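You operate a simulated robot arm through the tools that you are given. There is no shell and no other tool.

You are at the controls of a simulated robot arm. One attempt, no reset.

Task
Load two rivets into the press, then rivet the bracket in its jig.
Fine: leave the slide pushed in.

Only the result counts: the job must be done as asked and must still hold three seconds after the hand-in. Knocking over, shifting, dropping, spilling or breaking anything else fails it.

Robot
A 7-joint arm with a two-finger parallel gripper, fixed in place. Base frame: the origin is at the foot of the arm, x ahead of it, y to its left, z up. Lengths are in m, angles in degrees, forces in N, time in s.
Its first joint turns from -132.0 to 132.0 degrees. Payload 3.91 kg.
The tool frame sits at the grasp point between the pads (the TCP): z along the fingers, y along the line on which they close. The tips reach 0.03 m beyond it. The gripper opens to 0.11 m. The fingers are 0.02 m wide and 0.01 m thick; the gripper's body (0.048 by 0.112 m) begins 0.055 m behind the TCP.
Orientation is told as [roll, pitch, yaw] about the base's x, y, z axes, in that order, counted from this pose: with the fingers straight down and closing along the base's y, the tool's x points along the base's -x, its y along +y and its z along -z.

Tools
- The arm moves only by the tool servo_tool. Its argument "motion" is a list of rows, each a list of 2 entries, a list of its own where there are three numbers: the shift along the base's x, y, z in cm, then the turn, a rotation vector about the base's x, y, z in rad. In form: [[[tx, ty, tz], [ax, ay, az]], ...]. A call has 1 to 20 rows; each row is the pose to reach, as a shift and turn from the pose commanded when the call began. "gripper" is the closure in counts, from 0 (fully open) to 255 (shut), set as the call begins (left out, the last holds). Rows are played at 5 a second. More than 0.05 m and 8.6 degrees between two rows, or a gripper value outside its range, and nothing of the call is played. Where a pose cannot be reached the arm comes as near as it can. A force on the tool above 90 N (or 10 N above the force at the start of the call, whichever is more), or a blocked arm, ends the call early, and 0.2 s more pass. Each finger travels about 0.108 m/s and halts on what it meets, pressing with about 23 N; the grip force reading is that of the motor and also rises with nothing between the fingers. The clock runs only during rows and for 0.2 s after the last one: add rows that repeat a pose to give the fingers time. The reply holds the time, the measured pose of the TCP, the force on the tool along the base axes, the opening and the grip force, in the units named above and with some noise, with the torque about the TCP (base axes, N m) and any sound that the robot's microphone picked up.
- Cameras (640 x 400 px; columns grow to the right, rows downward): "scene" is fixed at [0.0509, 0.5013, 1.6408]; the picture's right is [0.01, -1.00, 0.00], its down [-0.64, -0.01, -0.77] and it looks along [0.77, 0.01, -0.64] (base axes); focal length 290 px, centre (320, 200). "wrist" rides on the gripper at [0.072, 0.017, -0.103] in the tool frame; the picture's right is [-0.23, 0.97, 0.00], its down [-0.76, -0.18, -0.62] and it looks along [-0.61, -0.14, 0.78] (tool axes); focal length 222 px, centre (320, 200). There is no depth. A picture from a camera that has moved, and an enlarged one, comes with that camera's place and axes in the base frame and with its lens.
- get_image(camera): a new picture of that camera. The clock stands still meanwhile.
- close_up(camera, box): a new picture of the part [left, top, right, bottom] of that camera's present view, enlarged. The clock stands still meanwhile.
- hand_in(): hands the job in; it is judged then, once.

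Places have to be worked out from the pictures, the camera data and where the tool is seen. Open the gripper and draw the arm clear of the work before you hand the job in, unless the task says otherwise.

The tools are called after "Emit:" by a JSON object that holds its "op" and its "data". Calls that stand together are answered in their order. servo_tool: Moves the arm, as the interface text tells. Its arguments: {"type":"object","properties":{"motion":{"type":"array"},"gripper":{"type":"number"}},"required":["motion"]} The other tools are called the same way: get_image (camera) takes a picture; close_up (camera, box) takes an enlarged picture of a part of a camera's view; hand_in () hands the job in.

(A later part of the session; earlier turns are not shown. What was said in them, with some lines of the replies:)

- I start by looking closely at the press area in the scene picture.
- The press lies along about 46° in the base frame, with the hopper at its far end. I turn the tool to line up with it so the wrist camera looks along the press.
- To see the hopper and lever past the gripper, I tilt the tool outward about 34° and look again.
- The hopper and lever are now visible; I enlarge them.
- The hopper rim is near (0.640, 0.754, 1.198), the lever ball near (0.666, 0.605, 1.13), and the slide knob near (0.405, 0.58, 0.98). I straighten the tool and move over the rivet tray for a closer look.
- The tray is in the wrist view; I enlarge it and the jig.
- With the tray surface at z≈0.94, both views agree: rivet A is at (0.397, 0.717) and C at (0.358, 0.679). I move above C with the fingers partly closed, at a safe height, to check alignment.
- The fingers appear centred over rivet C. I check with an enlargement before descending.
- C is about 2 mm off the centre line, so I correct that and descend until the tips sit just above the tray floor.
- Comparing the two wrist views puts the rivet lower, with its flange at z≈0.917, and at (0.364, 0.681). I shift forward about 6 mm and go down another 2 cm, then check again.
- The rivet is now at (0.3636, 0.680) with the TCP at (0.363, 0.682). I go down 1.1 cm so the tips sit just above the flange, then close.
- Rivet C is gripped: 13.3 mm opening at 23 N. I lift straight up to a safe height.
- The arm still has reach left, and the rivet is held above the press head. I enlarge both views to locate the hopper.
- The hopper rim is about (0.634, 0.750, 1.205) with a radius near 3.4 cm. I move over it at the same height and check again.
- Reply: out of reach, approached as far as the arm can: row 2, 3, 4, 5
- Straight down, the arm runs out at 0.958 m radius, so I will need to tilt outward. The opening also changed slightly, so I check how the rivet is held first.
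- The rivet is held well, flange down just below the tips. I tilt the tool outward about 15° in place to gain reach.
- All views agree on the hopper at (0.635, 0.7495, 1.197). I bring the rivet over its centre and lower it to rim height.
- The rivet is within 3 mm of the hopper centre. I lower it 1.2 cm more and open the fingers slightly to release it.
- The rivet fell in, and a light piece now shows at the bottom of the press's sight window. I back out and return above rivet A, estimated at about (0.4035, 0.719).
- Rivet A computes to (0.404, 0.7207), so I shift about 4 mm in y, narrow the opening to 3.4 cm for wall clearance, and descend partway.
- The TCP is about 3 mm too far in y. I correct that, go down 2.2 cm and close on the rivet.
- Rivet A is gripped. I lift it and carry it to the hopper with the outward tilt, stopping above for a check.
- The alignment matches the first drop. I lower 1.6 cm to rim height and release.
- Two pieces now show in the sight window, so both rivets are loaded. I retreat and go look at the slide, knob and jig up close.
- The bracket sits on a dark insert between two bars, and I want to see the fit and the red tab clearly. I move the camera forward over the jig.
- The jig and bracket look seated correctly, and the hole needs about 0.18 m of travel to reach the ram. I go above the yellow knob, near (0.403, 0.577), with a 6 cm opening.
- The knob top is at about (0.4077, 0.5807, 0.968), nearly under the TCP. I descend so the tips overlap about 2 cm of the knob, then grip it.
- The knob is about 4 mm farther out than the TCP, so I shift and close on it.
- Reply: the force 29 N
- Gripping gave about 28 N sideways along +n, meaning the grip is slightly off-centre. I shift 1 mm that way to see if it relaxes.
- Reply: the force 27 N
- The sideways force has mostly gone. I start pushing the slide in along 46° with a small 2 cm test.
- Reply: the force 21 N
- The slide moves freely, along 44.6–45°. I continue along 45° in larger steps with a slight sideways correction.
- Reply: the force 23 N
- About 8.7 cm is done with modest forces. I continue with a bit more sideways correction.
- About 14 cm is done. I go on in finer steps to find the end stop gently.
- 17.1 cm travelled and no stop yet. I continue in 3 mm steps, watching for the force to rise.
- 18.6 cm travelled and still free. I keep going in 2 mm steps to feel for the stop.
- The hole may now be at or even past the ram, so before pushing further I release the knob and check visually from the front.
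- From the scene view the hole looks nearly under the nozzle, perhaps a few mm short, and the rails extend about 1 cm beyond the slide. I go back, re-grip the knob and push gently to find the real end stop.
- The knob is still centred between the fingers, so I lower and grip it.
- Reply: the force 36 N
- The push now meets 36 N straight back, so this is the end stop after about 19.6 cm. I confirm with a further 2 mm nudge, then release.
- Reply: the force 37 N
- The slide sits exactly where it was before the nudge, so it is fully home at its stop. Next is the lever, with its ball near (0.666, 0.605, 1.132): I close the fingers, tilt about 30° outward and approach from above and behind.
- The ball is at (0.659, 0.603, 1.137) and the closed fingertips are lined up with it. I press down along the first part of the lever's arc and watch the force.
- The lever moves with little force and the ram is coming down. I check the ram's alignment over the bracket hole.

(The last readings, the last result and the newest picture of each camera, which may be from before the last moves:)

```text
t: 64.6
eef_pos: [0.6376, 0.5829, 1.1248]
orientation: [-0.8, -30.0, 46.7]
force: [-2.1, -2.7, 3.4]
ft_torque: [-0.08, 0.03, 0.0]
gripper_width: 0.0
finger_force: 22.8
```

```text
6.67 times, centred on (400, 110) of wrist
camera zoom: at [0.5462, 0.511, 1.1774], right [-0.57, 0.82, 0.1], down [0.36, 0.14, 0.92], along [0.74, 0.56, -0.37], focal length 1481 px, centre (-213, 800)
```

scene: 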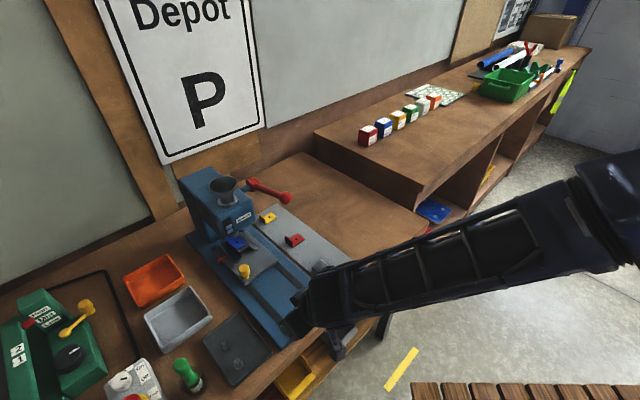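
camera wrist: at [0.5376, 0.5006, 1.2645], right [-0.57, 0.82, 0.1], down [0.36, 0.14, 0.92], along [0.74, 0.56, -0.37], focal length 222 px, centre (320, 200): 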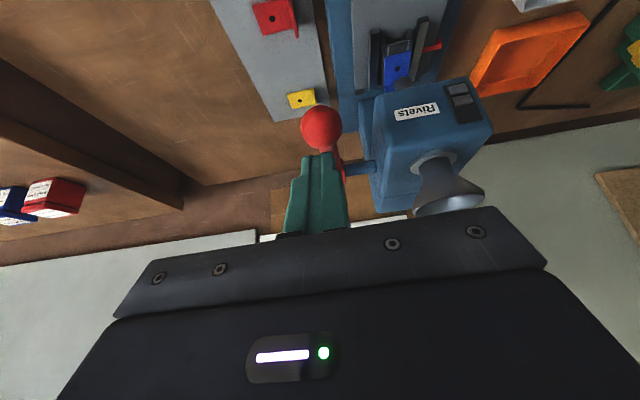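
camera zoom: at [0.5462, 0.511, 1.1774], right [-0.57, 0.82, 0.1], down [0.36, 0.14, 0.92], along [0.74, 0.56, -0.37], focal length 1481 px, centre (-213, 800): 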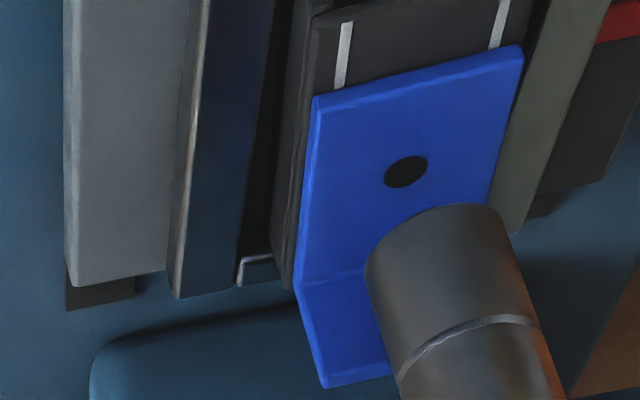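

Triangulation puts the ram at (0.6505, 0.7654) and the hole at (0.651, 0.7644), so they are aligned. I keep pressing the lever along its arc.

Emit:
{"op": "servo_tool", "data": {"motion": [[[0.15, 0.15, -1.5], [0, 0, 0]], [[0.37, 0.37, -2.95], [0, 0, 0]], [[0.7, 0.7, -4.4], [0, 0, 0]], [[1.09, 1.09, -5.77], [0, 0, 0]], [[1.6, 1.6, -7.1], [0, 0, 0]], [[2.15, 2.15, -8.37], [0, 0, 0]]]}}

Emit:
{"op": "close_up", "data": {"camera": "scene", "box": [190, 160, 330, 280]}}

Emit:
{"op": "close_up", "data": {"camera": "wrist", "box": [240, 70, 440, 230]}}

```text
t: 66.0
eef_pos: [0.6595, 0.6057, 1.0387]
orientation: [-0.9, -30.0, 46.8]
force: [-0.3, -3.8, 4.8]
ft_torque: [-0.11, 0.01, -0.02]
gripper_width: 0.0
finger_force: 23.0
```

```text
3.33 times, centred on (260, 220) of scene
camera zoom: at [0.0509, 0.5013, 1.6408], right [0.01, -1.0, 0.0], down [-0.64, -0.01, -0.77], along [0.77, 0.01, -0.64], focal length 966 px, centre (520, 133)
```

zoom: 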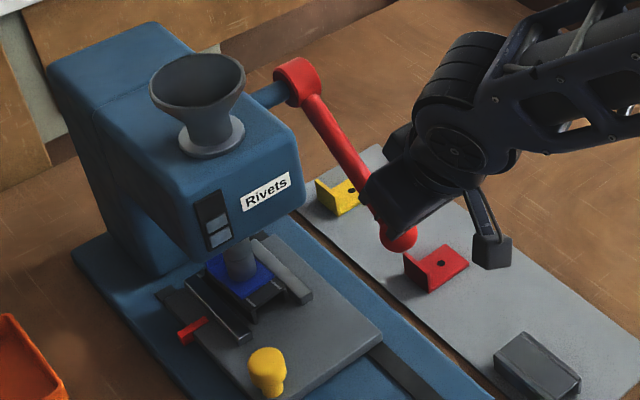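

```text
2.50 times, centred on (340, 150) of wrist
camera zoom: at [0.5672, 0.5331, 1.0912], right [-0.57, 0.82, 0.1], down [0.36, 0.14, 0.92], along [0.74, 0.56, -0.37], focal length 555 px, centre (270, 325)
```

zoom: 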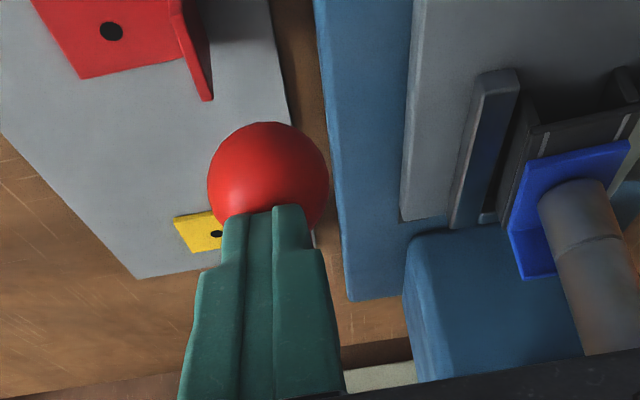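

The ram is almost on the bracket and forces stay low. I continue down the arc toward the stop.

Emit:
{"op": "servo_tool", "data": {"motion": [[[0.65, 0.65, -1.2], [0, 0, 0]], [[1.36, 1.36, -2.29], [0, 0, 0]], [[2.15, 2.15, -3.3], [0, 0, 0]], [[2.98, 2.98, -4.22], [0, 0, 0]], [[2.98, 2.98, -4.22], [0, 0, 0]]]}}

Emit:
{"op": "close_up", "data": {"camera": "scene", "box": [190, 160, 330, 280]}}

Emit:
{"op": "close_up", "data": {"camera": "wrist", "box": [240, 70, 440, 230]}}

```text
t: 66.7
eef_pos: [0.6714, 0.6205, 1.0187]
orientation: [-0.9, -29.9, 46.7]
force: [-38.2, -46.3, 48.7]
ft_torque: [-1.09, 0.86, -0.18]
gripper_width: 0.0
finger_force: 22.3
stopped in row 3: the force on the tool passed its limit at 107 N (the readings are from after the stop); the commanded pose is now the measured one
```

```text
3.33 times, centred on (260, 220) of scene
camera zoom: at [0.0509, 0.5013, 1.6408], right [0.01, -1.0, 0.0], down [-0.64, -0.01, -0.77], along [0.77, 0.01, -0.64], focal length 966 px, centre (520, 133)
```

zoom: 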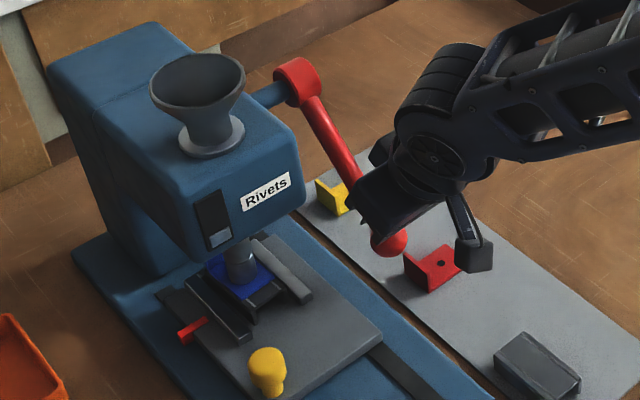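

```text
2.50 times, centred on (340, 150) of wrist
camera zoom: at [0.5804, 0.5482, 1.0722], right [-0.57, 0.82, 0.1], down [0.36, 0.14, 0.92], along [0.74, 0.56, -0.37], focal length 555 px, centre (270, 325)
```

zoom: 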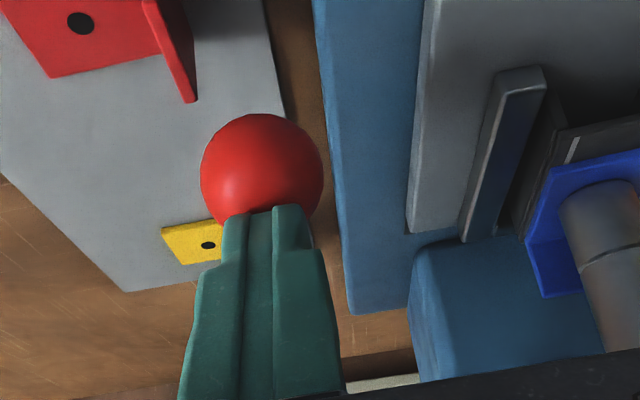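

The lever hit its bottom stop and the window now shows one rivet fewer, so a rivet was set. I back off along the tool axis and watch whether the lever returns.

Emit:
{"op": "servo_tool", "data": {"motion": [[[-0.35, -0.35, 0.9], [0, 0, 0]], [[-1.1, -1.1, 2.6], [0, 0, 0]], [[-2.2, -2.2, 5.2], [0, 0, 0]], [[-3.5, -3.5, 9], [0, 0, 0]], [[-4.5, -4.5, 13], [0, 0, 0]], [[-5, -5, 17], [0, 0, 0]], [[-5, -5, 20], [0, 0, 0]], [[-8, -8, 20], [0, 0, 0]], [[-11, -11, 20], [0, 0, 0]], [[-11, -11, 20], [0, 0, 0]]]}}

Emit:
{"op": "get_image", "data": {"camera": "scene"}}

Emit:
{"op": "close_up", "data": {"camera": "scene", "box": [190, 160, 330, 280]}}

Emit:
{"op": "close_up", "data": {"camera": "scene", "box": [210, 220, 260, 265]}}

```text
t: 68.9
eef_pos: [0.5651, 0.511, 1.2112]
orientation: [-0.8, -29.8, 46.7]
force: [0.4, -0.2, 0.4]
ft_torque: [0.0, 0.03, -0.02]
gripper_width: 0.0
finger_force: 22.7
```

```text
taken
```

scene: 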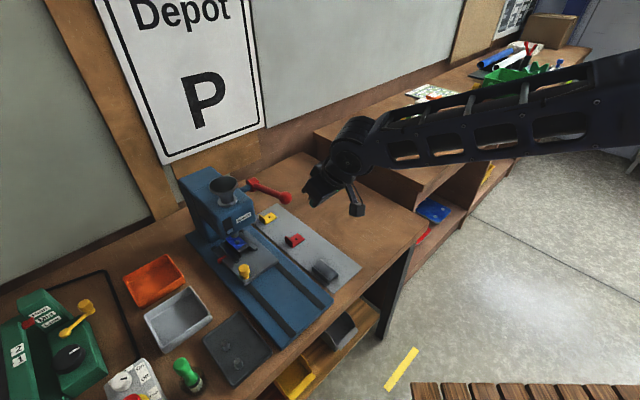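

```text
3.33 times, centred on (260, 220) of scene
camera zoom: at [0.0509, 0.5013, 1.6408], right [0.01, -1.0, 0.0], down [-0.64, -0.01, -0.77], along [0.77, 0.01, -0.64], focal length 966 px, centre (520, 133)
```

zoom: 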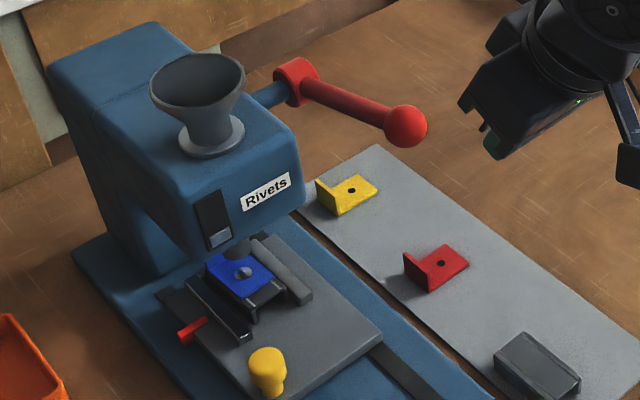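

```text
8.89 times, centred on (235, 242) of scene
camera zoom: at [0.0509, 0.5013, 1.6408], right [0.01, -1.0, 0.0], down [-0.64, -0.01, -0.77], along [0.77, 0.01, -0.64], focal length 2577 px, centre (1076, -178)
```

zoom: 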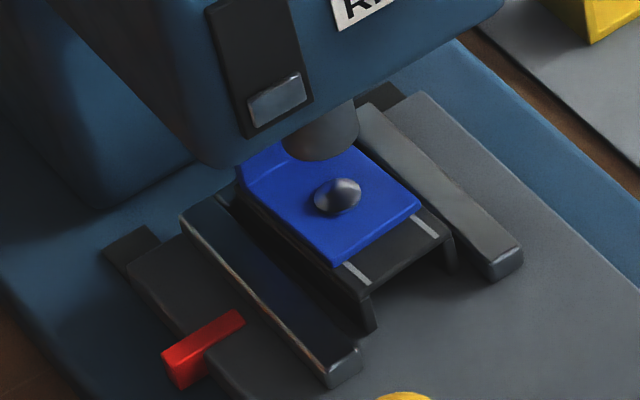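

The rivet head is set in the bracket, the lever has returned and the slide is still fully in. I open the gripper and draw the arm well clear.

Emit:
{"op": "servo_tool", "data": {"motion": [[[-2.5, -2.5, 3], [-0.07, 0.07, 0]], [[-5, -5, 6], [-0.14, 0.14, 0]], [[-7.5, -7, 9], [-0.21, 0.21, 0]], [[-10, -9, 12], [-0.28, 0.28, 0]], [[-12, -10, 15], [-0.37, 0.37, 0]], [[-12, -10, 15], [-0.37, 0.37, 0]]], "gripper": 0}}

Emit:
{"op": "get_image", "data": {"camera": "scene"}}

Emit:
{"op": "close_up", "data": {"camera": "scene", "box": [190, 160, 330, 280]}}

```text
t: 70.3
eef_pos: [0.443, 0.4113, 1.3643]
orientation: [0.1, 0.2, 46.4]
force: [-0.9, 0.1, 0.5]
ft_torque: [0.03, 0.01, 0.01]
gripper_width: 0.1099
finger_force: 0.1
```

```text
taken
```

scene: 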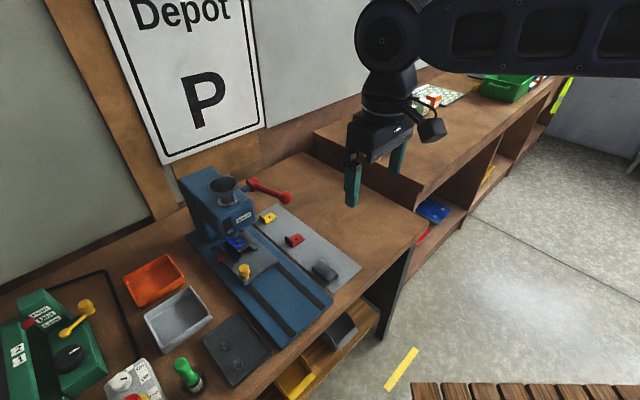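

```text
3.33 times, centred on (260, 220) of scene
camera zoom: at [0.0509, 0.5013, 1.6408], right [0.01, -1.0, 0.0], down [-0.64, -0.01, -0.77], along [0.77, 0.01, -0.64], focal length 966 px, centre (520, 133)
```

zoom: 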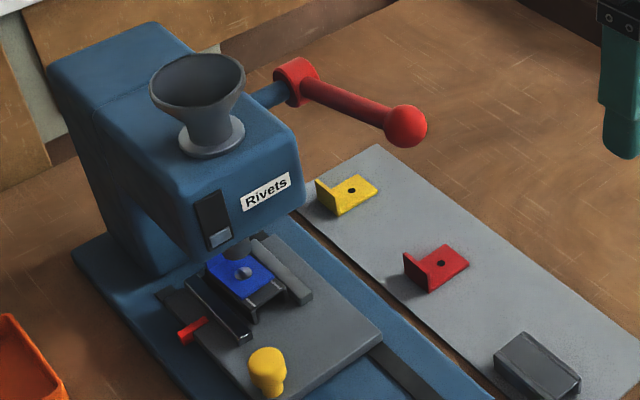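

Two rivets were loaded, the bracket is riveted and the slide is in. Nothing else has moved, and the arm is clear with the gripper open, so I hand the job in.

Emit:
{"op": "hand_in", "data": {}}

```text
The job is handed in.
```

The bracket is riveted in its jig and the job is handed in; I haven't seen the judge's result.

- **Rivets:** I dropped two rivets into the hopper, and the press's sight window showed both. One lever stroke used one of them, so the other is still in the press.
- **Bracket:** The rivet head shows set in the bracket's hole.
- **Slide:** It is pushed in to its end stop and I left it there. The lever went back up by itself.
- **Surroundings:** In the last pictures the other brackets, the other two rivets in the tray and everything else on the bench look undisturbed. The gripper is open and the arm is clear of the work.
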